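You operate a simulated robot arm through the tools that you are given. There is no shell and no other tool. Be economical: measure what you need, move in short steps, check, and stop when the job is done.

You are at the controls of a simulated two-armed robot. One attempt, no reset.

JOB
Wind up the roll's loose end on the winder at speed 1.
Fine: caddy on the winder plate and locked, press the winder button once; after DONE switch it off.
Where things are to end (x, y in the base frame): roll caddy within 0.06 m of [0.66, -0.72].

The check looks at the end state, three seconds after you hand in, the way a careful person would. Anything else that was tipped, shoved, dropped, spilled or broken makes it a failure.

ROBOT AND FRAMES
Two 7-joint arms with fingered hands on one trunk, on a base that drives. Base frame: it is fixed to the floor where the robot stands at the start and does not move with it; the origin is under the middle of the robot, x ahead of it, y to its left, z up. Lengths are in m, angles in degrees, forces in N, time in s.
The left shoulder is at the start at [0.06, 0.166, 0.952], the right one opposite. With the tool pointing down near the work surface each hand reaches from about 0.36 to 0.86 m from the robot's upright axis, wherever it stands, measured 20 degrees to its own side. Places, roughly: winder button [0.7, -0.3, 0.9]; winder control box [0.6, -0.3, 0.9]; winder dial [0.6, -0.3, 0.9]; winder lock handle [0.4, -0.8, 0.8]; winder plate [0.7, -0.7, 0.9]; winder switch [0.5, -0.3, 0.9]. Payload 5 kg a hand.
Tool frame (each hand has its own): the origin (TCP) lies between the finger pads and is the grasp point; the fingertips stand 0.032 m ahead of it; z points along the fingers, y is the line along which they close. Largest opening 0.16 m; the body of the gripper starts 0.089 m behind the TCP. The gripper is a hand of 3 fingers: y runs from the thumb to the fingers, the wrist lies at [0, 0, -0.267] in the tool frame.
Orientation is that of the tool frame in the base frame, as a unit quaternion [x, y, z, w]. With the fingers straight down and closing along the base's y, the tool's x points along the base's -x, its y along +y and its z along -z.

CONTROLS
- The arms move only by the tool play_rows. It takes "left_targets", "right_targets" or both (then of equal length, played together; a hand with none holds still); each is a list of rows, each an object of numbers (a shift or turn left out is 0): "x", "y", "z": the shift along the base's x, y, z in units of 50 mm (1.0 is 50 mm); "rx", "ry", "rz": the turn, a rotation vector about the base's x, y, z in units of 6 degrees (1.0 is 6 degrees). In form: [{"x": .., "y": .., "z": .., "rx": .., "ry": .., "rz": ..}, ...]. A call has 1 to 8 rows; each row shifts and turns the commanded pose from where the row before left it. A call with a number of a shift or a turn outside -1 to 1 is refused whole. Each row takes 0.2 s and may step no farther than 0.05 m and 8.6 degrees from the row before; otherwise, the whole call is refused. Where a pose cannot be reached the arm comes as near as it can. A force on the tool above 40 N (or 10 N above the force at the start of the call, whichever is more), or a blocked arm, ends the call early, and 0.2 s more pass. In this call time passes only in rows, and 0.2 s behind the last. It gives the time, the measured TCP pose, the force on the tool (base axes), the opening and the grip force at its end, in the units of the frame above (readings bear some noise), with the torque about the TCP (base axes, N m) and any sound that the robot's microphone picked up, and new pictures: "show" is both (left out), scene, wrist or none (wrist: the cameras of the hands that moved).
- Cameras (640 x 400 px; columns grow to the right, rows downward): "scene" is now at [0.0433, -0.0263, 1.5928]; the picture's right is [-0.33, -0.94, -0.00], its down [-0.68, 0.24, -0.69] and it looks along [0.65, -0.23, -0.72] (base axes); focal length 264 px, centre (320, 200). "left" rides on the left gripper at [-0.065, -0.004, -0.116] in its tool frame; the picture's right is [0.06, -1.00, 0.00], its down [0.87, 0.05, -0.49] and it looks along [0.49, 0.03, 0.87] (tool axes); focal length 261 px, centre (320, 200). "right" rides on the right gripper at [0.065, -0.004, -0.116] in its tool frame; the picture's right is [0.06, 1.00, 0.00], its down [-0.87, 0.05, -0.49] and it looks along [-0.49, 0.03, 0.87] (tool axes); focal length 261 px, centre (320, 200). There is no depth. A picture from a camera that has moved, and an enlarged one, comes with that camera's place and axes in the base frame and with its lens.
- move_column(by): slides the trunk up (or, below 0, down) by that many m; the arms and the scene camera ride with it, the base frame stays. It gives what a move gives, with no picture.
- base_move(legs): drives the robot by 1 to 6 legs, each [ahead, turn to the left] in m and degrees, along the robot's own axes; the way and the turn of a leg run together, so that a leg with both is an arc; at most 1.5 m and 180 degrees a leg. The arms and the cameras ride along, it lands a little off, and it stops where it bumps. It gives what a move gives, and a new picture of the scene camera.
- curl_fingers(finger1, finger2, thumb_bend, hand): sets how far each is bent, from 0 (flat) to 1 (curled in); at 0.3 the hand is open as for a grip, at 0.7 the pads meet at the TCP. One left out holds its place. A second passes; each finger stops where it meets its share of the squeeze, and holds until it gets a number again. It is the only way to open and close the hand. It gives what a move gives, with no picture; readings hold the bend of each and the force on the fingers (four entries, about 0 where the hand has none), thumb and palm.
- aim_head(pan, tilt): turns the head with the scene camera to pan (to the left, within 86 degrees either way) and tilt (down, from -29 to 69), counted from straight ahead of the robot. It gives what a move gives, and a new picture of the scene camera.
- close_up(camera, box): a new picture of the part [left, top, right, bottom] of that camera's present view, enlarged. It takes no simulated time.
- finish_job(): hands the job in; it is judged then, once.

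Work in short steps. Places have to be worked out from the pictures, the camera data and where the tool is seen: move nearer, look again, correct. Check each grasp and each placing, and mend what went wrong. You have 120 turns and 260 pictures in all, those below and enlarged ones among them. Open the grippers and draw the arms clear of the work before you hand the job in, unless the task says otherwise; then end with one line.

The tools are called after "Request:" as a command line: name --argument value ..., lists and objects as JSON in quotes. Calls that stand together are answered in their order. play_rows: Moves the arms, as the interface text tells. Its arguments: {"type":"object","properties":{"left_targets":{"type":"array","items":{"type":"object","properties":{"x":{"type":"number"},"y":{"type":"number"},"z":{"type":"number"},"rx":{"type":"number"},"ry":{"type":"number"},"rz":{"type":"number"}}}},"right_targets":{"type":"array","items":{"type":"object","properties":{"x":{"type":"number"},"y":{"type":"number"},"z":{"type":"number"},"rx":{"type":"number"},"ry":{"type":"number"},"rz":{"type":"number"}}}},"show":{"type":"string","enum":["both","scene","wrist","none"]}},"required":[]} The other tools are called the same way: move_column (by) slides the trunk up or down; curl_fingers (finger1, finger2, thumb_bend, hand) moves the fingers one by one; base_move (legs) drives the base; aim_head (pan, tilt) turns the head that bears the scene camera; close_up (camera, box) takes an enlarged picture of a part of a camera's view; finish_job () hands the job in.

At the start:

```text
t: 0.0
left_position: [0.5325, -0.0068, 1.2893]
left_tool_rot: [0.0, 1.0, 0.0, 0.0]
left_ft_force: [-0.9, 0.0, 0.5]
left_wrist_torque: [0.02, -0.03, 0.01]
left_width: 0.16
left_finger_force: 0.1
left_shape: jaw
left_bend: [0.3, 0.3, 0.3]
left_finger forces: [0.1, 0.1, 0.0, 0.0, 0.1, 0.1]
right_position: [0.411, -0.4548, 1.2194]
right_tool_rot: [0.0, 1.0, -0.001, 0.0]
right_ft_force: [-0.2, 1.1, 0.4]
right_wrist_torque: [-0.02, 0.02, 0.03]
right_width: 0.1598
right_finger_force: 0.0
right_shape: jaw
right_bend: [0.3, 0.3, 0.3]
right_finger forces: [0.0, 0.1, 0.1, 0.0, 0.0, 0.0]
trunk travel left (down, up): [-0.5, 0.09]
robot x, y, heading: [-0.0014, 0.0035, -0.1]
head pan, tilt: [-19.2, 46.4]
```

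scene: 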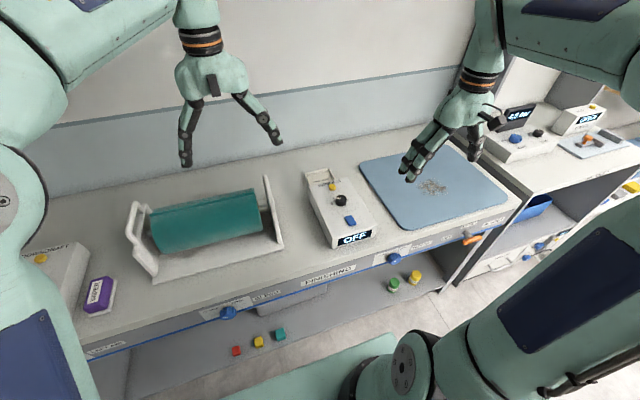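
right: 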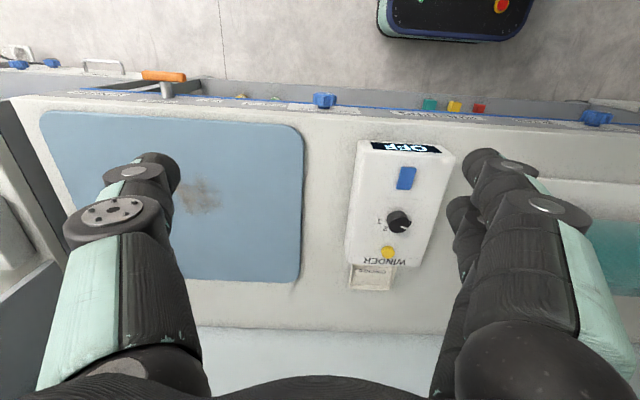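
left: 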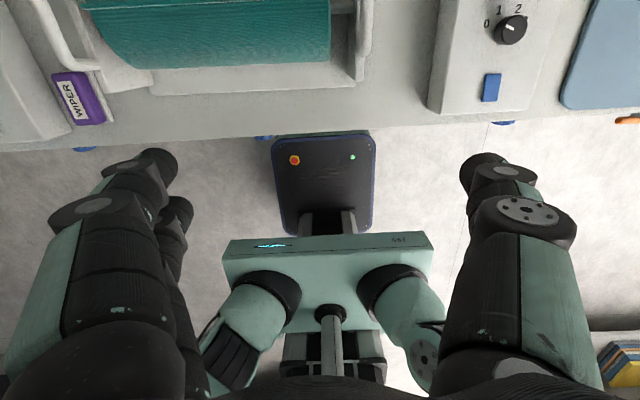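

The caddy with the teal roll seems to stand left of the control box, and the blue plate to its right. I take close-ups of each part first.

Request:
close_up --camera "scene" --box '[80, 150, 320, 300]'

Request:
close_up --camera "scene" --box '[290, 130, 530, 280]'

Request:
close_up --camera "right" --box '[320, 100, 480, 300]'

Request:
close_up --camera "left" --box '[0, 0, 400, 160]'

```text
2.67 times, centred on (200, 225) of scene
camera zoom: at [0.0433, -0.0263, 1.5928], right [-0.33, -0.94, 0.0], down [-0.68, 0.24, -0.69], along [0.65, -0.23, -0.72], focal length 704 px, centre (640, 133)
```

zoom: 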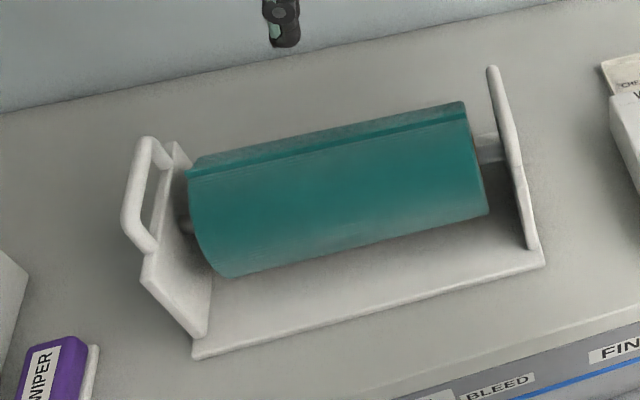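

```text
2.67 times, centred on (410, 205) of scene
camera zoom: at [0.0433, -0.0263, 1.5928], right [-0.33, -0.94, 0.0], down [-0.68, 0.24, -0.69], along [0.65, -0.23, -0.72], focal length 704 px, centre (80, 187)
```

zoom: 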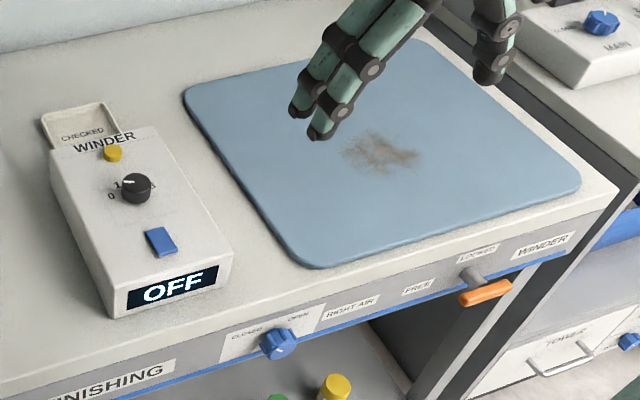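

```text
2.00 times, centred on (400, 200) of right
camera zoom: at [0.3475, -0.4582, 1.3351], right [-0.06, 1.0, 0.0], down [0.87, 0.05, 0.49], along [0.49, 0.03, -0.87], focal length 521 px, centre (160, 200)
```

zoom: 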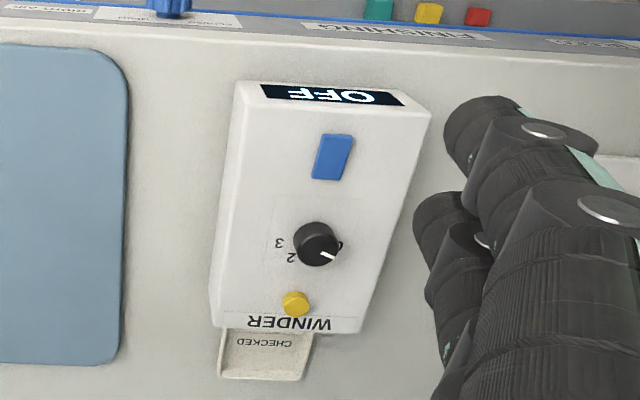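

```text
1.60 times, centred on (200, 80) of left
camera zoom: at [0.5966, -0.0105, 1.406], right [-0.06, -1.0, 0.0], down [-0.87, 0.05, 0.49], along [-0.49, 0.03, -0.87], focal length 417 px, centre (512, 392)
```

zoom: 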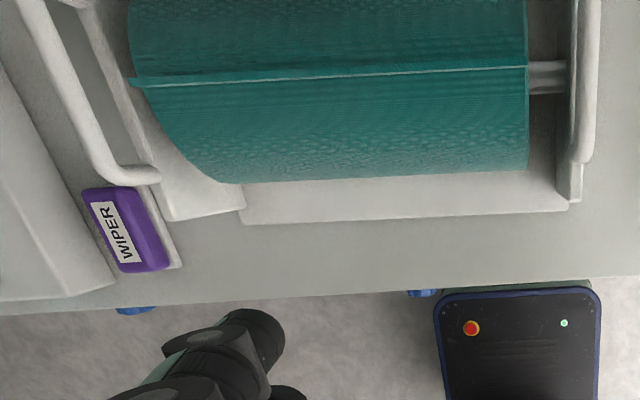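

The caddy spans about y = -0.08 to 0.32 and x = 0.54 to 0.8. The plate spans about x 0.48–0.88 and y -0.95 to -0.5. Next I look at the lever, the floor to the right and the knob.

Request:
aim_head --pan -65 --tilt 45

Request:
close_up --camera "right" --box '[60, 40, 380, 140]'

Request:
close_up --camera "left" --box '[440, 0, 560, 75]'

```text
t: 1.1
left_position: [0.5321, -0.0057, 1.2902]
left_tool_rot: [0.0, 1.0, 0.0, 0.0]
left_ft_force: [0.3, -0.4, -0.4]
left_wrist_torque: [-0.02, 0.02, 0.01]
left_width: 0.16
left_finger_force: 0.0
left_shape: jaw
left_bend: [0.3, 0.3, 0.3]
left_finger forces: [0.0, 0.1, 0.1, 0.0, 0.0, 0.1]
right_position: [0.4125, -0.4559, 1.2176]
right_tool_rot: [0.001, 1.0, 0.0, -0.001]
right_ft_force: [-1.0, -0.9, 0.2]
right_wrist_torque: [-0.01, 0.04, -0.04]
right_width: 0.16
right_finger_force: 0.1
right_shape: jaw
right_bend: [0.3, 0.3, 0.3]
right_finger forces: [0.0, 0.0, 0.0, 0.0, 0.0, 0.1]
trunk travel left (down, up): [-0.5, 0.09]
robot x, y, heading: [-0.0009, 0.0023, -0.0]
head pan, tilt: [-65.0, 45.0]
camera scene: at [0.002, -0.0735, 1.5947], right [-0.91, -0.42, 0.0], down [-0.3, 0.64, -0.71], along [0.3, -0.64, -0.71], focal length 264 px, centre (320, 200)
```

scene: 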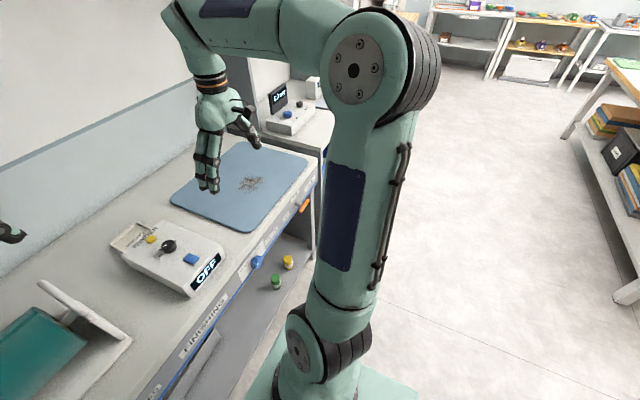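

```text
2.00 times, centred on (220, 90) of right
camera zoom: at [0.3475, -0.4582, 1.3351], right [-0.06, 1.0, 0.0], down [0.87, 0.05, 0.49], along [0.49, 0.03, -0.87], focal length 521 px, centre (520, 420)
```

zoom: 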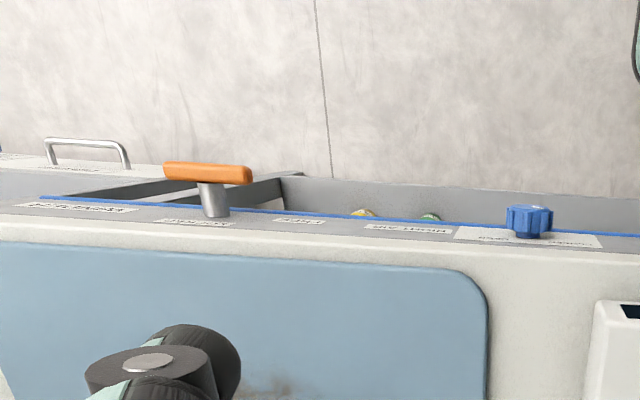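

```text
5.33 times, centred on (500, 38) of left
camera zoom: at [0.5966, -0.0105, 1.406], right [-0.06, -1.0, 0.0], down [-0.87, 0.05, 0.49], along [-0.49, 0.03, -0.87], focal length 1390 px, centre (-640, 1067)
```

zoom: 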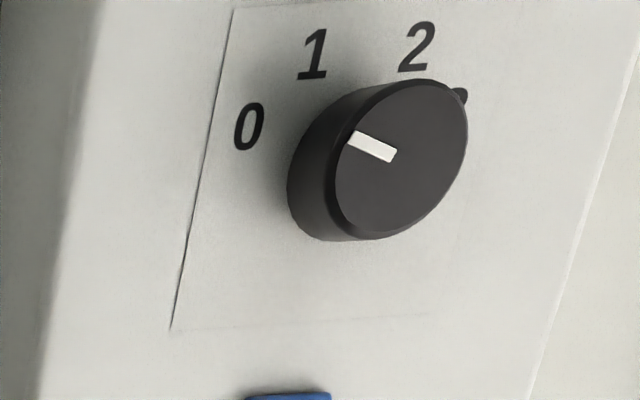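

The dial reads 0 for now. I zoom in on the lever.

Request:
close_up --camera "scene" --box '[220, 170, 330, 280]'

Request:
close_up --camera "scene" --box '[100, 210, 230, 300]'

```text
3.64 times, centred on (275, 225) of scene
camera zoom: at [0.002, -0.0735, 1.5947], right [-0.91, -0.42, 0.0], down [-0.3, 0.64, -0.71], along [0.3, -0.64, -0.71], focal length 960 px, centre (484, 109)
```

zoom: 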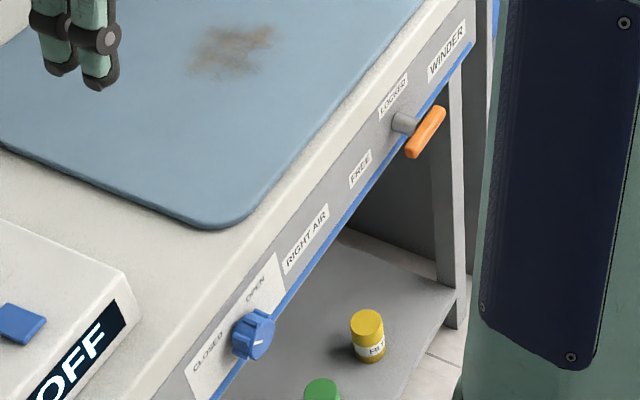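

```text
4.44 times, centred on (165, 255) of scene
camera zoom: at [0.002, -0.0735, 1.5947], right [-0.91, -0.42, 0.0], down [-0.3, 0.64, -0.71], along [0.3, -0.64, -0.71], focal length 1173 px, centre (1009, -44)
```

zoom: 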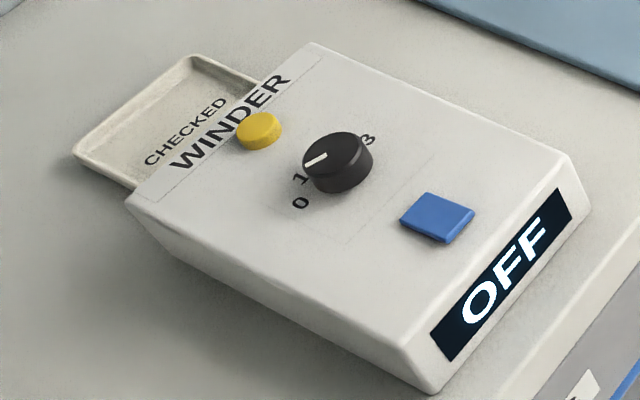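

Lever: horizontal now, pointing at FREE; LOCKED is marked above it, so it should need a turn to upright. I bring both hands above the caddy's end handles to look at them.

Request:
play_rows --left_targets '[{"x": 0.3, "y": 0.9}, {"x": 0.3, "y": 0.9}, {"x": 0.3, "y": 0.9}, {"x": 0.3, "y": 0.9}, {"x": 0.3, "y": 0.9}, {"x": 0.3, "y": 0.9}, {"x": 0.3, "y": 0.9}, {"x": 0.2, "y": 0.4}]' --right_targets '[{"x": 0.57, "y": 0.75}, {"x": 0.57, "y": 0.75}, {"x": 0.57, "y": 0.75}, {"x": 0.57, "y": 0.75}, {"x": 0.57, "y": 0.75}, {"x": 0.57, "y": 0.75}, {"x": 0.57, "y": 0.75}, {"x": 0.57, "y": 0.75}]' --show "none"

Request:
aim_head --pan 8 --tilt 50

Request:
close_up --camera "left" --box '[0, 0, 640, 400]'

Request:
close_up --camera "right" --box '[0, 0, 640, 400]'

```text
t: 2.9
left_position: [0.6501, 0.3313, 1.2858]
left_tool_rot: [0.001, 1.0, -0.001, -0.001]
left_ft_force: [0.4, 0.3, -0.2]
left_wrist_torque: [-0.04, 0.01, -0.01]
left_width: 0.1599
left_finger_force: 0.1
left_shape: jaw
left_bend: [0.3, 0.3, 0.3]
left_finger forces: [0.0, 0.0, 0.0, 0.1, 0.0, 0.0]
right_position: [0.6376, -0.1548, 1.2209]
right_tool_rot: [0.0, 1.0, 0.0, 0.0]
right_ft_force: [0.2, -0.6, -0.5]
right_wrist_torque: [-0.06, 0.05, 0.01]
right_width: 0.1598
right_finger_force: 0.1
right_shape: jaw
right_bend: [0.3, 0.3, 0.3]
right_finger forces: [0.1, 0.0, 0.1, 0.0, 0.1, 0.1]
trunk travel left (down, up): [-0.5, 0.09]
robot x, y, heading: [0.0025, -0.0007, 0.0]
head pan, tilt: [-65.0, 45.0]
```

```text
t: 4.4
left_position: [0.6487, 0.3286, 1.2878]
left_tool_rot: [0.001, 1.0, 0.0, 0.0]
left_ft_force: [0.0, 0.8, 0.6]
left_wrist_torque: [0.0, 0.01, -0.03]
left_width: 0.16
left_finger_force: 0.1
left_shape: jaw
left_bend: [0.3, 0.3, 0.3]
left_finger forces: [0.0, 0.1, 0.1, 0.0, 0.0, 0.0]
right_position: [0.6373, -0.1561, 1.2211]
right_tool_rot: [0.0, 1.0, 0.0, 0.0]
right_ft_force: [0.1, 0.6, 0.5]
right_wrist_torque: [0.01, -0.01, 0.02]
right_width: 0.16
right_finger_force: 0.1
right_shape: jaw
right_bend: [0.3, 0.3, 0.3]
right_finger forces: [0.0, 0.1, 0.0, 0.0, 0.0, 0.0]
trunk travel left (down, up): [-0.5, 0.09]
robot x, y, heading: [0.0025, 0.001, 0.0]
head pan, tilt: [8.0, 50.0]
camera scene: at [0.0439, 0.011, 1.5878], right [0.14, -0.99, 0.0], down [-0.76, -0.11, -0.64], along [0.64, 0.09, -0.77], focal length 264 px, centre (320, 200)
```

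scene: 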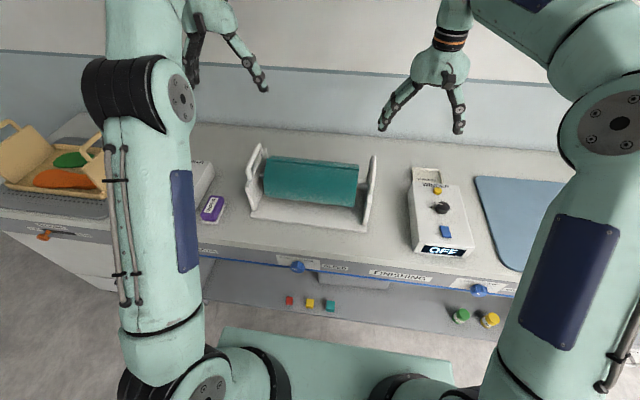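

```text
1.00 times, centred on (320, 200) of left
camera zoom: at [0.7133, 0.324, 1.4036], right [-0.06, -1.0, 0.0], down [-0.87, 0.05, 0.49], along [-0.49, 0.03, -0.87], focal length 261 px, centre (320, 200)
```

zoom: 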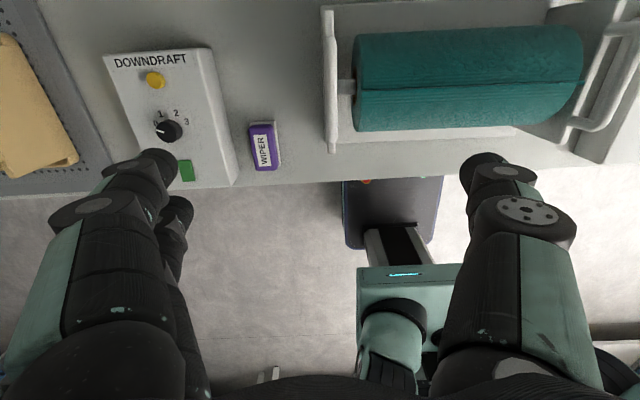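

```text
1.00 times, centred on (320, 200) of right
camera zoom: at [0.5722, -0.1596, 1.3369], right [-0.06, 1.0, 0.0], down [0.87, 0.05, 0.49], along [0.49, 0.03, -0.87], focal length 261 px, centre (320, 200)
```

zoom: 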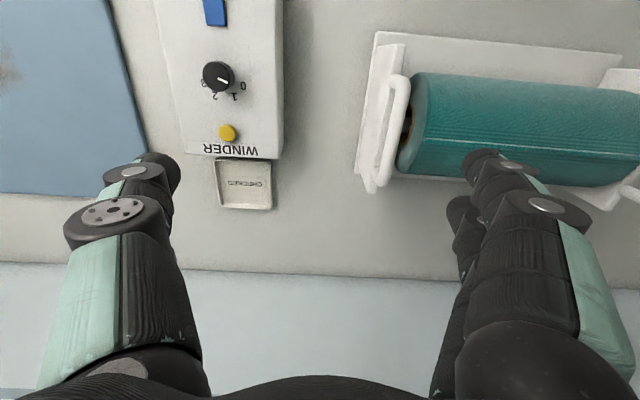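

Now enlarge the caddy in each view to triangulate the handles.

Request:
close_up --camera "scene" --box '[230, 130, 390, 240]'

Request:
close_up --camera "right" --box '[340, 20, 500, 220]'

Request:
close_up --camera "left" --box '[310, 0, 640, 170]'

```text
3.64 times, centred on (310, 185) of scene
camera zoom: at [0.0439, 0.011, 1.5878], right [0.14, -0.99, 0.0], down [-0.76, -0.11, -0.64], along [0.64, 0.09, -0.77], focal length 960 px, centre (356, 254)
```

zoom: 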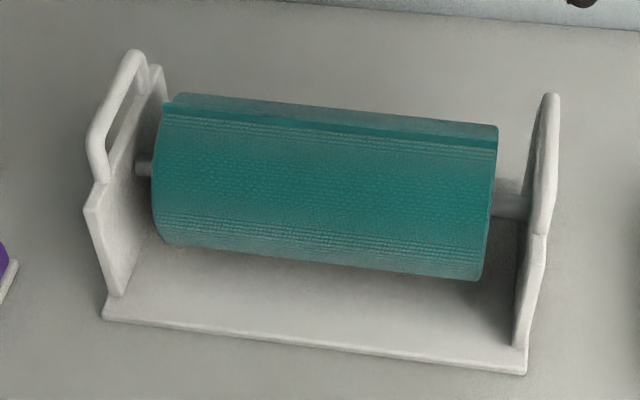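

```text
2.00 times, centred on (420, 120) of right
camera zoom: at [0.5722, -0.1596, 1.3369], right [-0.06, 1.0, 0.0], down [0.87, 0.05, 0.49], along [0.49, 0.03, -0.87], focal length 521 px, centre (120, 360)
```

zoom: 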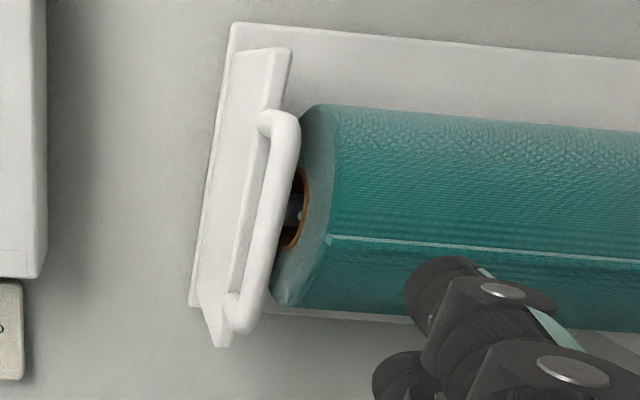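

```text
1.94 times, centred on (475, 85) of left
camera zoom: at [0.7133, 0.324, 1.4036], right [-0.06, -1.0, 0.0], down [-0.87, 0.05, 0.49], along [-0.49, 0.03, -0.87], focal length 506 px, centre (19, 423)
```

zoom: 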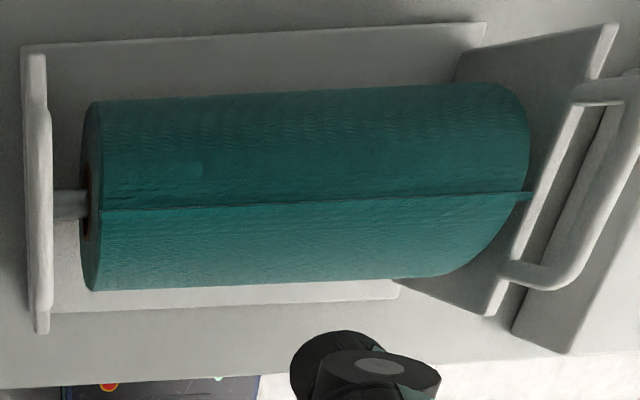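

Triangulated: handle bars run along x from 0.59 to 0.72, at z about 1.015. The right one is at y about -0.067, the left at y about 0.311. Since the roll ends sit close to the handles, I curl the inner fingers partly and come down above the bars.

Request:
curl_fingers --hand "left" --thumb_bend 0.6 --finger1 0.45 --finger2 0.45

Request:
curl_fingers --hand "right" --thumb_bend 0.45 --finger1 0.6 --finger2 0.6

Request:
play_rows --left_targets '[{"x": 0.06, "y": -0.1, "z": -0.9}, {"x": 0.06, "y": -0.1, "z": -0.9}, {"y": -0.1, "z": -0.9}, {"y": -0.06, "z": -0.9}]' --right_targets '[{"x": 0.1, "y": 0.6, "z": -0.5}, {"x": 0.1, "y": 0.6, "z": -0.6}, {"x": 0.1, "y": 0.6, "z": -0.6}, {"x": 0.06, "z": -0.6}]' --show "both"

```text
t: 5.4
left_position: [0.648, 0.3273, 1.2882]
left_tool_rot: [0.0, 1.0, 0.001, 0.0]
left_ft_force: [1.2, -0.1, 0.5]
left_wrist_torque: [0.01, -0.02, 0.0]
left_width: 0.078
left_finger_force: 0.0
left_shape: fingers
left_bend: [0.45, 0.45, 0.6]
left_finger forces: [0.0, 0.0, 0.1, 0.0, 0.0, 0.1]
right_position: [0.6364, -0.155, 1.2198]
right_tool_rot: [0.0, 1.0, 0.001, 0.0]
right_ft_force: [-0.4, 0.7, -0.4]
right_wrist_torque: [-0.01, 0.0, 0.01]
right_width: 0.16
right_finger_force: 0.0
right_shape: jaw
right_bend: [0.3, 0.3, 0.3]
right_finger forces: [0.0, 0.0, 0.0, 0.1, 0.0, 0.1]
trunk travel left (down, up): [-0.5, 0.09]
robot x, y, heading: [0.0006, -0.0004, 0.3]
head pan, tilt: [8.0, 50.0]
```

```text
t: 6.4
left_position: [0.6478, 0.328, 1.2871]
left_tool_rot: [0.0, 1.0, -0.001, 0.001]
left_ft_force: [-0.9, 1.1, 0.1]
left_wrist_torque: [-0.01, -0.01, 0.0]
left_width: 0.0782
left_finger_force: 0.2
left_shape: fingers
left_bend: [0.45, 0.45, 0.6]
left_finger forces: [0.0, 0.0, 0.1, 0.0, 0.0, 0.1]
right_position: [0.6366, -0.1559, 1.2197]
right_tool_rot: [0.0, 1.0, 0.0, 0.0]
right_ft_force: [0.2, 0.3, 0.0]
right_wrist_torque: [0.01, 0.0, -0.01]
right_width: 0.078
right_finger_force: 0.0
right_shape: fingers
right_bend: [0.6, 0.6, 0.45]
right_finger forces: [0.1, 0.1, 0.0, 0.0, 0.0, 0.0]
trunk travel left (down, up): [-0.5, 0.09]
robot x, y, heading: [-0.0006, 0.0024, 0.1]
head pan, tilt: [8.0, 50.0]
```

```text
t: 7.4
left_position: [0.6566, 0.3075, 1.109]
left_tool_rot: [0.0, 1.0, 0.0, -0.001]
left_ft_force: [0.5, -0.9, 0.3]
left_wrist_torque: [0.03, 0.01, 0.01]
left_width: 0.0782
left_finger_force: 0.0
left_shape: fingers
left_bend: [0.45, 0.45, 0.6]
left_finger forces: [0.0, 0.0, 0.1, 0.1, 0.0, 0.0]
right_position: [0.6582, -0.0638, 1.1032]
right_tool_rot: [0.001, 1.0, 0.001, 0.0]
right_ft_force: [0.0, 0.1, 0.3]
right_wrist_torque: [0.05, 0.01, -0.04]
right_width: 0.0782
right_finger_force: 0.1
right_shape: fingers
right_bend: [0.6, 0.6, 0.45]
right_finger forces: [0.1, 0.1, 0.0, 0.0, 0.1, 0.0]
trunk travel left (down, up): [-0.5, 0.09]
robot x, y, heading: [0.0018, 0.002, 0.2]
head pan, tilt: [8.0, 50.0]
camera scene: at [0.0447, 0.0104, 1.5879], right [0.14, -0.99, 0.0], down [-0.76, -0.11, -0.64], along [0.64, 0.09, -0.77], focal length 264 px, centre (320, 200)
camera right: at [0.594, -0.0673, 1.219], right [-0.06, 1.0, 0.0], down [0.87, 0.05, 0.49], along [0.49, 0.03, -0.87], focal length 261 px, centre (320, 200)
camera left: at [0.7208, 0.3033, 1.225], right [-0.06, -1.0, 0.0], down [-0.87, 0.05, 0.49], along [-0.49, 0.03, -0.87], focal length 261 px, centre (320, 200)
```

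scene: 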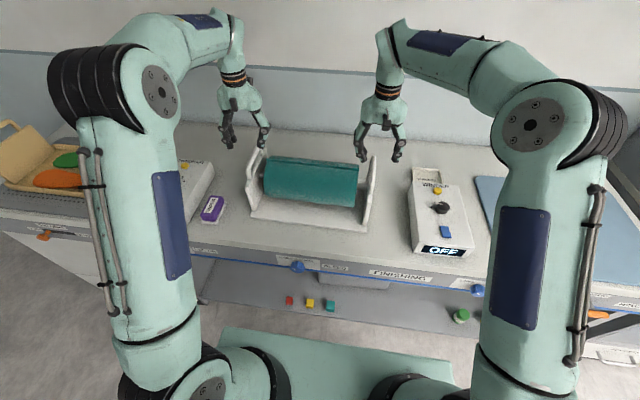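
right: 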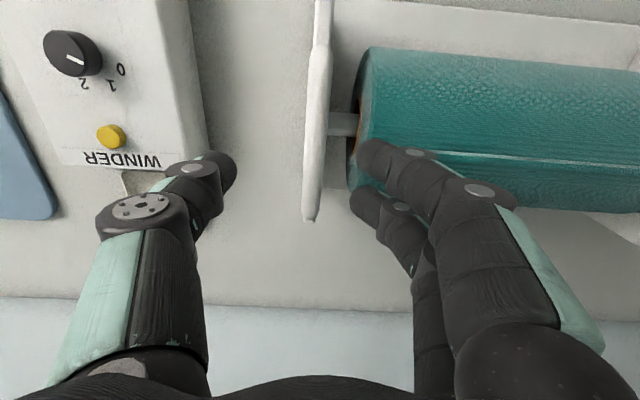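
left: 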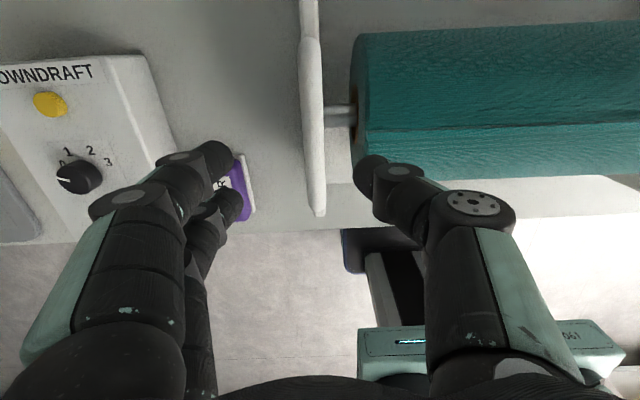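

Both hands sit over the bars. I shift each slightly outward so the inner fingers clear the roll ends, and lower halfway.

Request:
play_rows --left_targets '[{"y": 0.18, "z": -0.5}, {"z": -0.6}]' --right_targets '[{"y": -0.12, "z": -0.5}, {"z": -0.5}]' --show "both"

Request:
close_up --camera "scene" --box '[210, 80, 430, 220]'

```text
t: 8.0
left_position: [0.6533, 0.321, 1.0553]
left_tool_rot: [0.0, 1.0, 0.0, 0.0]
left_ft_force: [-0.4, -0.1, -0.9]
left_wrist_torque: [-0.01, 0.0, 0.0]
left_width: 0.0783
left_finger_force: 0.1
left_shape: fingers
left_bend: [0.45, 0.45, 0.6]
left_finger forces: [0.0, 0.0, 0.0, 0.0, 0.0, 0.0]
right_position: [0.6597, -0.0709, 1.0525]
right_tool_rot: [-0.001, 1.0, -0.001, 0.001]
right_ft_force: [-0.2, 0.3, 0.0]
right_wrist_torque: [-0.02, 0.02, -0.03]
right_width: 0.0782
right_finger_force: 0.0
right_shape: fingers
right_bend: [0.6, 0.6, 0.45]
right_finger forces: [0.0, 0.0, 0.1, 0.0, 0.0, 0.0]
trunk travel left (down, up): [-0.5, 0.09]
robot x, y, heading: [-0.0002, 0.0016, -0.0]
head pan, tilt: [8.0, 50.0]
camera scene: at [0.0445, 0.0113, 1.5879], right [0.14, -0.99, 0.0], down [-0.76, -0.11, -0.64], along [0.64, 0.09, -0.77], focal length 264 px, centre (320, 200)
camera right: at [0.5952, -0.0735, 1.1679], right [-0.06, 1.0, 0.0], down [0.87, 0.05, 0.49], along [0.49, 0.03, -0.87], focal length 261 px, centre (320, 200)
camera left: at [0.7193, 0.3172, 1.1716], right [-0.06, -1.0, 0.0], down [-0.87, 0.05, 0.49], along [-0.49, 0.03, -0.87], focal length 261 px, centre (320, 200)
```

scene: 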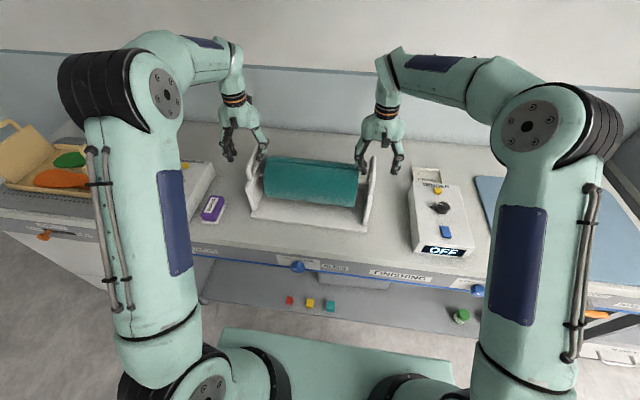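
right: 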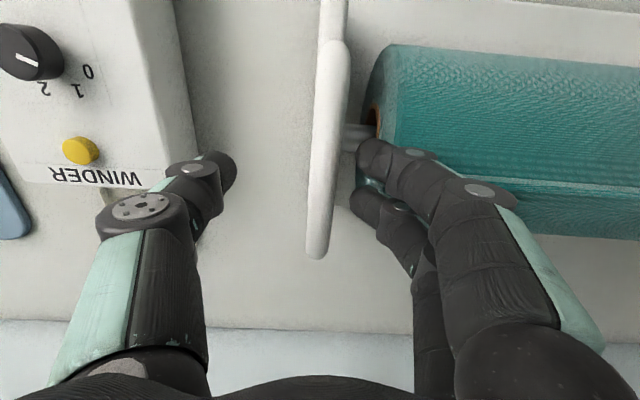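
left: 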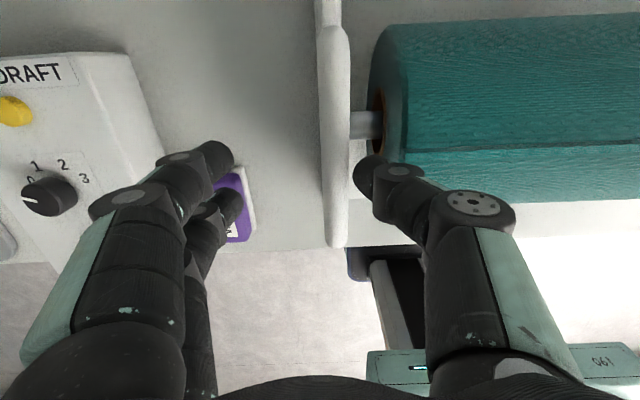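

```text
2.86 times, centred on (320, 150) of scene
camera zoom: at [0.0445, 0.0113, 1.5879], right [0.14, -0.99, 0.0], down [-0.76, -0.11, -0.64], along [0.64, 0.09, -0.77], focal length 754 px, centre (320, 343)
```

zoom: 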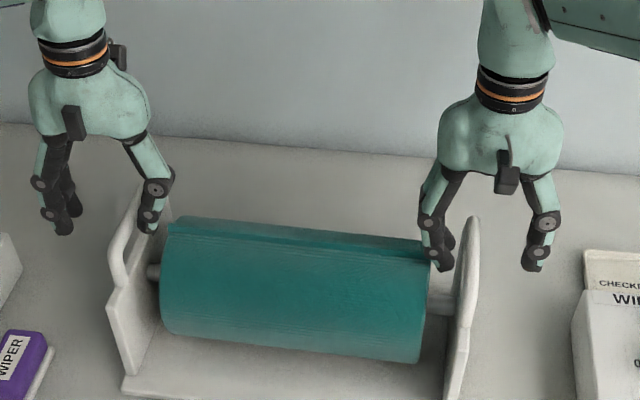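

The inner fingertips are lined up with the gaps between bars and roll. I lower a further 38 mm.

Request:
play_rows --left_targets '[{"z": -0.4}, {"z": -0.4}]' --right_targets '[{"z": -0.37}, {"z": -0.37}]' --show "both"

Request:
close_up --camera "scene" --box '[210, 80, 430, 220]'

```text
t: 8.6
left_position: [0.6546, 0.3225, 1.0167]
left_tool_rot: [0.0, 1.0, 0.002, 0.002]
left_ft_force: [-1.1, 6.1, 3.9]
left_wrist_torque: [-0.2, 0.05, -0.06]
left_width: 0.0739
left_finger_force: 4.6
left_shape: fingers
left_bend: [0.45, 0.45, 0.61]
left_finger forces: [0.0, 0.0, 0.0, 0.0, 8.8, 0.0]
right_position: [0.6618, -0.0751, 1.0261]
right_tool_rot: [0.005, 1.0, 0.002, 0.009]
right_ft_force: [-4.6, -8.7, 16.8]
right_wrist_torque: [0.63, 0.13, 0.23]
right_width: 0.0698
right_finger_force: 10.1
right_shape: fingers
right_bend: [0.63, 0.62, 0.45]
right_finger forces: [10.7, 8.2, 0.1, 0.0, 0.0, 0.1]
trunk travel left (down, up): [-0.5, 0.09]
robot x, y, heading: [0.0005, 0.0005, -0.2]
head pan, tilt: [8.0, 50.0]
stopped in row 2 (right hand): the force on the tool passed its limit (the readings are from after the stop); the commanded pose is now the measured one
camera scene: at [0.0425, 0.0107, 1.5881], right [0.14, -0.99, 0.0], down [-0.76, -0.1, -0.64], along [0.64, 0.09, -0.77], focal length 264 px, centre (320, 200)
camera right: at [0.5954, -0.0773, 1.1423], right [-0.05, 1.0, 0.0], down [0.86, 0.04, 0.51], along [0.51, 0.03, -0.86], focal length 261 px, centre (320, 200)
camera left: at [0.7187, 0.3189, 1.1327], right [-0.06, -1.0, 0.0], down [-0.87, 0.05, 0.49], along [-0.49, 0.03, -0.87], focal length 261 px, centre (320, 200)
```

scene: 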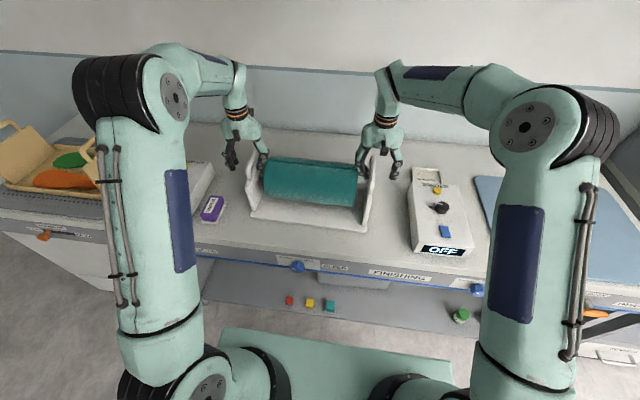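
right: 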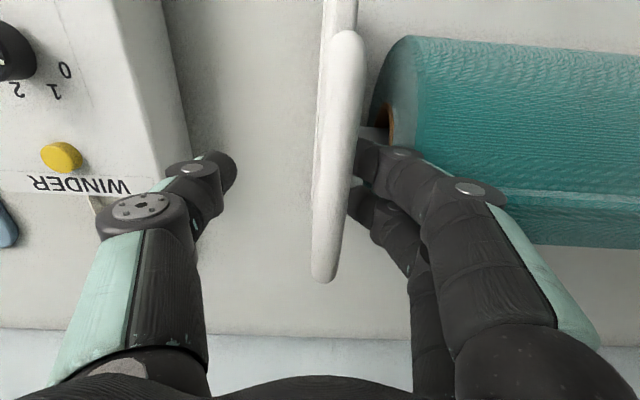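
left: 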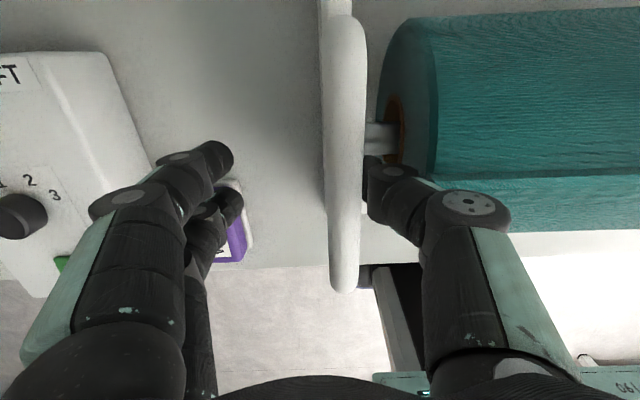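

```text
2.86 times, centred on (320, 150) of scene
camera zoom: at [0.0425, 0.0107, 1.5881], right [0.14, -0.99, 0.0], down [-0.76, -0.1, -0.64], along [0.64, 0.09, -0.77], focal length 754 px, centre (320, 343)
```

zoom: 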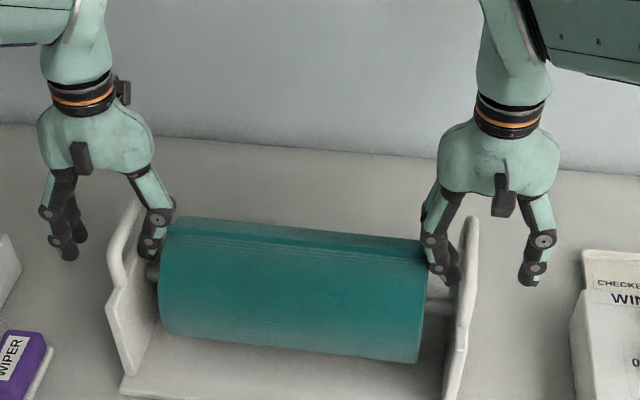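

The inner fingertips are rubbing the roll ends (hands pushed outward). I raise the right hand slightly, curl the inner fingers more, re-centre and lower it again; the left I curl a bit too.

Request:
play_rows --left_targets '[{"z": 0.3}]' --right_targets '[{"z": 0.5, "y": 0.1}]' --show "none"

Request:
curl_fingers --hand "right" --finger1 0.64 --finger2 0.64 --thumb_bend 0.5

Request:
curl_fingers --hand "left" --finger1 0.5 --finger2 0.5 --thumb_bend 0.63

Request:
play_rows --left_targets '[{"z": -0.15, "y": -0.04}, {"z": -0.15}]' --right_targets '[{"z": -0.35, "y": 0.02}, {"z": -0.35}]' --show "wrist"

```text
t: 9.0
left_position: [0.6576, 0.3225, 1.0305]
left_tool_rot: [0.0, 1.0, 0.001, 0.001]
left_ft_force: [0.1, 0.2, 1.1]
left_wrist_torque: [0.0, -0.02, 0.02]
left_width: 0.0773
left_finger_force: 0.1
left_shape: fingers
left_bend: [0.45, 0.45, 0.6]
left_finger forces: [0.0, 0.0, 0.0, 0.0, 0.0, 0.0]
right_position: [0.6615, -0.0663, 1.0501]
right_tool_rot: [0.002, 1.0, 0.001, 0.007]
right_ft_force: [0.1, -0.4, -0.3]
right_wrist_torque: [-0.01, 0.0, -0.01]
right_width: 0.0772
right_finger_force: 0.0
right_shape: fingers
right_bend: [0.6, 0.6, 0.45]
right_finger forces: [0.0, 0.0, 0.1, 0.1, 0.0, 0.0]
trunk travel left (down, up): [-0.5, 0.09]
robot x, y, heading: [-0.0005, -0.0008, -0.3]
head pan, tilt: [8.0, 50.0]
```

```text
t: 10.0
left_position: [0.6569, 0.3226, 1.0304]
left_tool_rot: [0.0, 1.0, 0.001, 0.001]
left_ft_force: [-0.4, 0.5, -0.4]
left_wrist_torque: [0.0, 0.0, 0.02]
left_width: 0.0774
left_finger_force: 0.0
left_shape: fingers
left_bend: [0.45, 0.45, 0.6]
left_finger forces: [0.0, 0.0, 0.0, 0.1, 0.1, 0.0]
right_position: [0.6633, -0.0679, 1.0496]
right_tool_rot: [0.002, 1.0, 0.001, 0.007]
right_ft_force: [0.3, -0.5, -0.4]
right_wrist_torque: [0.02, -0.01, 0.0]
right_width: 0.0604
right_finger_force: 0.0
right_shape: fingers
right_bend: [0.64, 0.64, 0.5]
right_finger forces: [0.1, 0.0, 0.0, 0.0, 0.0, 0.0]
trunk travel left (down, up): [-0.5, 0.09]
robot x, y, heading: [-0.0005, -0.0033, -0.1]
head pan, tilt: [8.0, 50.0]
```

```text
t: 11.0
left_position: [0.6562, 0.3217, 1.0304]
left_tool_rot: [0.0, 1.0, 0.001, 0.0]
left_ft_force: [0.7, 0.2, 0.5]
left_wrist_torque: [0.01, -0.03, 0.03]
left_width: 0.0624
left_finger_force: 0.1
left_shape: fingers
left_bend: [0.5, 0.5, 0.63]
left_finger forces: [0.0, 0.0, 0.0, 0.0, 0.0, 0.1]
right_position: [0.6628, -0.0685, 1.0488]
right_tool_rot: [0.003, 1.0, 0.002, 0.007]
right_ft_force: [0.0, 0.6, 0.0]
right_wrist_torque: [0.01, 0.02, 0.0]
right_width: 0.0606
right_finger_force: 0.1
right_shape: fingers
right_bend: [0.64, 0.64, 0.5]
right_finger forces: [0.0, 0.1, 0.0, 0.0, 0.0, 0.0]
trunk travel left (down, up): [-0.5, 0.09]
robot x, y, heading: [-0.0004, 0.001, 0.1]
head pan, tilt: [8.0, 50.0]
```

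```text
t: 11.6
left_position: [0.6541, 0.3201, 1.017]
left_tool_rot: [0.0, 1.0, 0.003, 0.003]
left_ft_force: [1.1, 4.8, 1.9]
left_wrist_torque: [-0.11, -0.01, 0.06]
left_width: 0.0587
left_finger_force: 2.5
left_shape: fingers
left_bend: [0.5, 0.5, 0.64]
left_finger forces: [0.0, 0.0, 0.1, 0.1, 4.2, 0.0]
right_position: [0.6605, -0.0698, 1.0174]
right_tool_rot: [0.005, 1.0, 0.002, 0.009]
right_ft_force: [-6.2, -16.0, 30.0]
right_wrist_torque: [1.19, 0.3, 0.16]
right_width: 0.0503
right_finger_force: 24.7
right_shape: fingers
right_bend: [0.69, 0.68, 0.5]
right_finger forces: [37.4, 11.7, 0.0, 0.0, 0.0, 0.0]
trunk travel left (down, up): [-0.5, 0.09]
robot x, y, heading: [-0.0004, 0.0011, -0.3]
head pan, tilt: [8.0, 50.0]
camera right: at [0.5941, -0.0729, 1.1324], right [-0.05, 1.0, 0.0], down [0.86, 0.04, 0.51], along [0.51, 0.03, -0.86], focal length 261 px, centre (320, 200)
camera left: at [0.7184, 0.3154, 1.1341], right [-0.06, -1.0, -0.01], down [-0.87, 0.05, 0.49], along [-0.49, 0.03, -0.87], focal length 261 px, centre (320, 200)
```

right: 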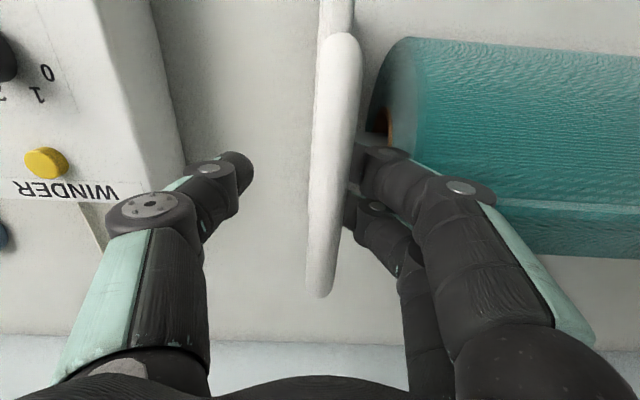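
left: 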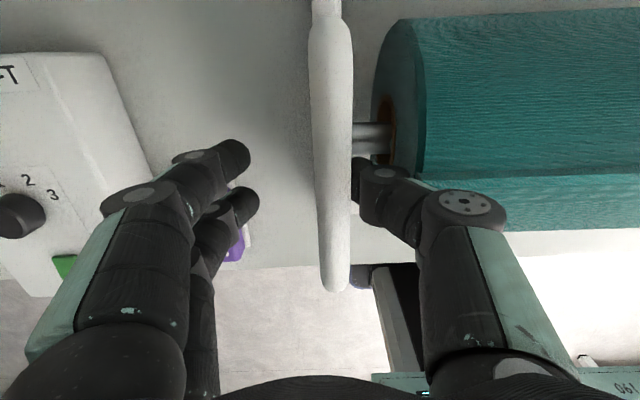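

The right fingers bear on the roll's rim, so I raise the right hand about 7 mm and then close both hands on the bars.

Request:
play_rows --left_targets '[{"y": -0.06, "z": 0.06}]' --right_targets '[{"y": 0.04, "z": 0.18}]' --show "none"

Request:
curl_fingers --hand "right" --finger1 0.78 --finger2 0.78 --thumb_bend 0.78

Request:
curl_fingers --hand "left" --finger1 0.78 --finger2 0.78 --thumb_bend 0.78

Request:
close_up --camera "right" --box '[100, 0, 640, 400]'

Request:
close_up --camera "left" --box '[100, 0, 640, 400]'

```text
t: 12.0
left_position: [0.6554, 0.3194, 1.0179]
left_tool_rot: [-0.001, 1.0, 0.003, 0.001]
left_ft_force: [0.1, 10.8, 4.4]
left_wrist_torque: [-0.08, 0.02, 0.03]
left_width: 0.0547
left_finger_force: 5.5
left_shape: fingers
left_bend: [0.5, 0.5, 0.65]
left_finger forces: [0.0, 0.0, 0.1, 0.0, 10.6, 0.0]
right_position: [0.6607, -0.0648, 1.0202]
right_tool_rot: [0.003, 1.0, 0.0, 0.006]
right_ft_force: [-0.7, -13.6, 2.3]
right_wrist_torque: [-0.06, -0.06, -0.05]
right_width: 0.0506
right_finger_force: 7.0
right_shape: fingers
right_bend: [0.67, 0.67, 0.5]
right_finger forces: [7.3, 6.3, 0.0, 0.0, 0.0, 0.0]
trunk travel left (down, up): [-0.5, 0.09]
robot x, y, heading: [-0.0012, -0.0017, -0.1]
head pan, tilt: [8.0, 50.0]
```

```text
t: 13.0
left_position: [0.6566, 0.3163, 1.0172]
left_tool_rot: [-0.001, 1.0, 0.001, 0.0]
left_ft_force: [0.6, 2.1, 1.6]
left_wrist_torque: [-0.01, 0.03, -0.02]
left_width: 0.0603
left_finger_force: 0.5
left_shape: fingers
left_bend: [0.5, 0.5, 0.63]
left_finger forces: [0.0, 0.1, 0.1, 0.0, 1.4, 0.0]
right_position: [0.6619, -0.0646, 1.0202]
right_tool_rot: [0.002, 1.0, 0.002, 0.007]
right_ft_force: [-1.4, -1.1, -5.9]
right_wrist_torque: [0.08, 0.0, -0.02]
right_width: 0.0048
right_finger_force: 1.2
right_shape: fingers
right_bend: [0.78, 0.78, 0.71]
right_finger forces: [0.1, 0.0, 0.0, 0.1, 2.4, 0.0]
trunk travel left (down, up): [-0.5, 0.09]
robot x, y, heading: [0.0001, 0.0018, -0.1]
head pan, tilt: [8.0, 50.0]
```

```text
t: 14.0
left_position: [0.6562, 0.3173, 1.0169]
left_tool_rot: [0.0, 1.0, 0.001, 0.0]
left_ft_force: [0.0, -7.9, -7.6]
left_wrist_torque: [0.11, -0.01, 0.0]
left_width: 0.0032
left_finger_force: 3.1
left_shape: fingers
left_bend: [0.73, 0.73, 0.76]
left_finger forces: [0.0, 0.1, 0.1, 0.1, 7.2, 0.0]
right_position: [0.6623, -0.0635, 1.0219]
right_tool_rot: [0.002, 1.0, 0.002, 0.007]
right_ft_force: [-0.3, 6.9, -4.8]
right_wrist_torque: [0.02, 0.06, 0.02]
right_width: 0.0037
right_finger_force: 5.3
right_shape: fingers
right_bend: [0.78, 0.77, 0.72]
right_finger forces: [0.0, 9.7, 0.0, 0.0, 0.1, 0.1]
trunk travel left (down, up): [-0.5, 0.09]
robot x, y, heading: [0.001, -0.0004, -0.3]
head pan, tilt: [8.0, 50.0]
```

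```text
1.00 times, centred on (370, 200) of right
camera zoom: at [0.5961, -0.0674, 1.1371], right [-0.06, 1.0, 0.0], down [0.86, 0.05, 0.5], along [0.5, 0.03, -0.86], focal length 261 px, centre (270, 200)
```

zoom: 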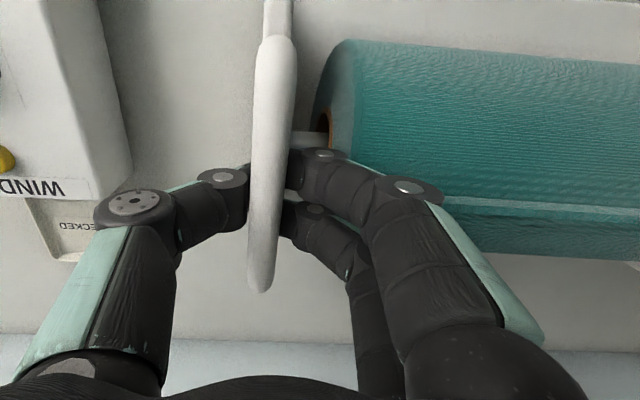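

```text
1.00 times, centred on (370, 200) of left
camera zoom: at [0.7206, 0.3129, 1.1335], right [-0.06, -1.0, 0.0], down [-0.87, 0.05, 0.49], along [-0.49, 0.03, -0.87], focal length 261 px, centre (270, 200)
```

zoom: 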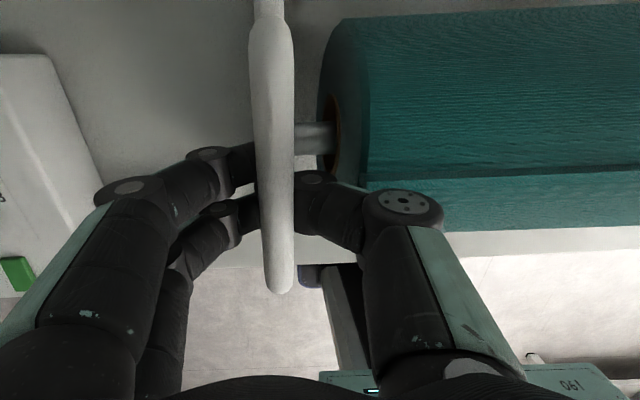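

The fingertips have met underneath both bars, caging them like hooks. I lift slowly by 40 mm and check.

Request:
play_rows --left_targets '[{"z": 0.2}, {"z": 0.2}, {"z": 0.2}, {"z": 0.2}]' --right_targets '[{"z": 0.2}, {"z": 0.2}, {"z": 0.2}, {"z": 0.2}]' --show "scene"

```text
t: 15.0
left_position: [0.6565, 0.3177, 1.0595]
left_tool_rot: [0.0, 1.0, 0.001, 0.0]
left_ft_force: [0.1, -6.6, -6.5]
left_wrist_torque: [0.09, 0.02, -0.05]
left_width: 0.0031
left_finger_force: 3.4
left_shape: fingers
left_bend: [0.73, 0.73, 0.76]
left_finger forces: [0.1, 0.1, 0.1, 0.0, 6.4, 0.0]
right_position: [0.6628, -0.0652, 1.0613]
right_tool_rot: [0.003, 1.0, 0.002, 0.008]
right_ft_force: [-0.5, 6.2, -5.9]
right_wrist_torque: [-0.01, 0.01, 0.02]
right_width: 0.0033
right_finger_force: 4.7
right_shape: fingers
right_bend: [0.77, 0.77, 0.72]
right_finger forces: [0.0, 10.6, 0.0, 0.0, 0.0, 0.0]
trunk travel left (down, up): [-0.5, 0.09]
robot x, y, heading: [-0.0005, 0.0006, -0.1]
head pan, tilt: [8.0, 50.0]
camera scene: at [0.0449, 0.0111, 1.5877], right [0.14, -0.99, 0.0], down [-0.76, -0.11, -0.64], along [0.64, 0.09, -0.77], focal length 264 px, centre (320, 200)
```

scene: 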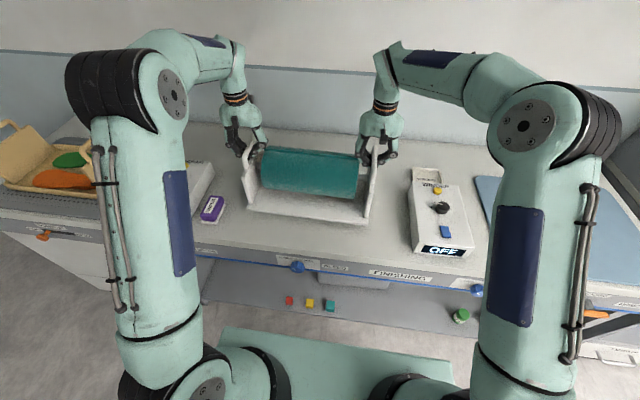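

Lifted cleanly at about 6 N a hand. I lift another 120 mm before driving.

Request:
play_rows --left_targets '[{"z": 0.35}, {"z": 0.35}, {"z": 0.35}, {"z": 0.35}, {"z": 0.35}, {"z": 0.35}, {"z": 0.3}]' --right_targets '[{"z": 0.35}, {"z": 0.35}, {"z": 0.35}, {"z": 0.35}, {"z": 0.35}, {"z": 0.35}, {"z": 0.3}]' --show "none"

Request:
base_move --legs '[[-0.5, 0]]'

```text
t: 16.6
left_position: [0.6569, 0.3186, 1.1786]
left_tool_rot: [0.0, 1.0, 0.001, 0.0]
left_ft_force: [0.4, -7.8, -6.6]
left_wrist_torque: [0.13, 0.0, 0.01]
left_width: 0.0028
left_finger_force: 3.4
left_shape: fingers
left_bend: [0.74, 0.74, 0.77]
left_finger forces: [0.1, 0.0, 0.1, 0.1, 7.1, 0.0]
right_position: [0.6613, -0.0638, 1.1824]
right_tool_rot: [0.003, 1.0, 0.003, 0.007]
right_ft_force: [0.0, 7.5, -6.4]
right_wrist_torque: [0.02, -0.02, 0.06]
right_width: 0.0037
right_finger_force: 5.6
right_shape: fingers
right_bend: [0.77, 0.77, 0.72]
right_finger forces: [0.0, 10.9, 0.0, 0.1, 0.0, 0.1]
trunk travel left (down, up): [-0.5, 0.09]
robot x, y, heading: [-0.0009, 0.0018, 0.1]
head pan, tilt: [8.0, 50.0]
```

```text
t: 19.6
left_position: [0.15, 0.3188, 1.1788]
left_tool_rot: [0.001, 1.0, 0.001, 0.001]
left_ft_force: [-0.6, -5.4, -6.5]
left_wrist_torque: [0.12, -0.03, 0.0]
left_width: 0.0028
left_finger_force: 2.1
left_shape: fingers
left_bend: [0.74, 0.74, 0.77]
left_finger forces: [0.0, 0.0, 0.0, 0.0, 4.9, 0.0]
right_position: [0.1537, -0.0641, 1.1823]
right_tool_rot: [0.002, 1.0, 0.001, 0.007]
right_ft_force: [-0.7, 4.9, -6.1]
right_wrist_torque: [0.0, 0.0, 0.03]
right_width: 0.0033
right_finger_force: 6.1
right_shape: fingers
right_bend: [0.77, 0.77, 0.72]
right_finger forces: [0.0, 11.3, 0.0, 0.0, 0.0, 0.0]
trunk travel left (down, up): [-0.5, 0.09]
robot x, y, heading: [-0.5123, -0.0004, -0.2]
head pan, tilt: [8.0, 50.0]
camera scene: at [-0.4631, 0.012, 1.5878], right [0.14, -0.99, 0.0], down [-0.76, -0.11, -0.64], along [0.64, 0.09, -0.77], focal length 264 px, centre (320, 200)
```

scene: 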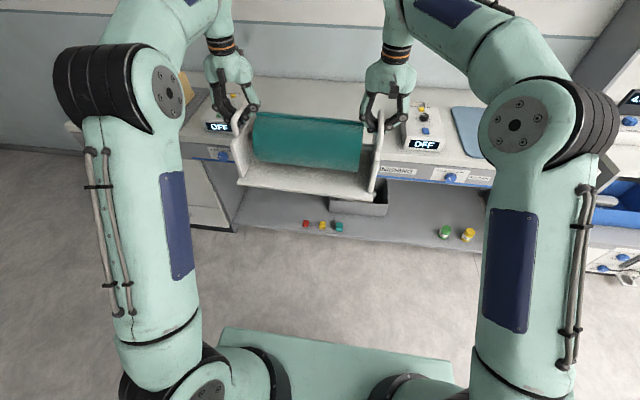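

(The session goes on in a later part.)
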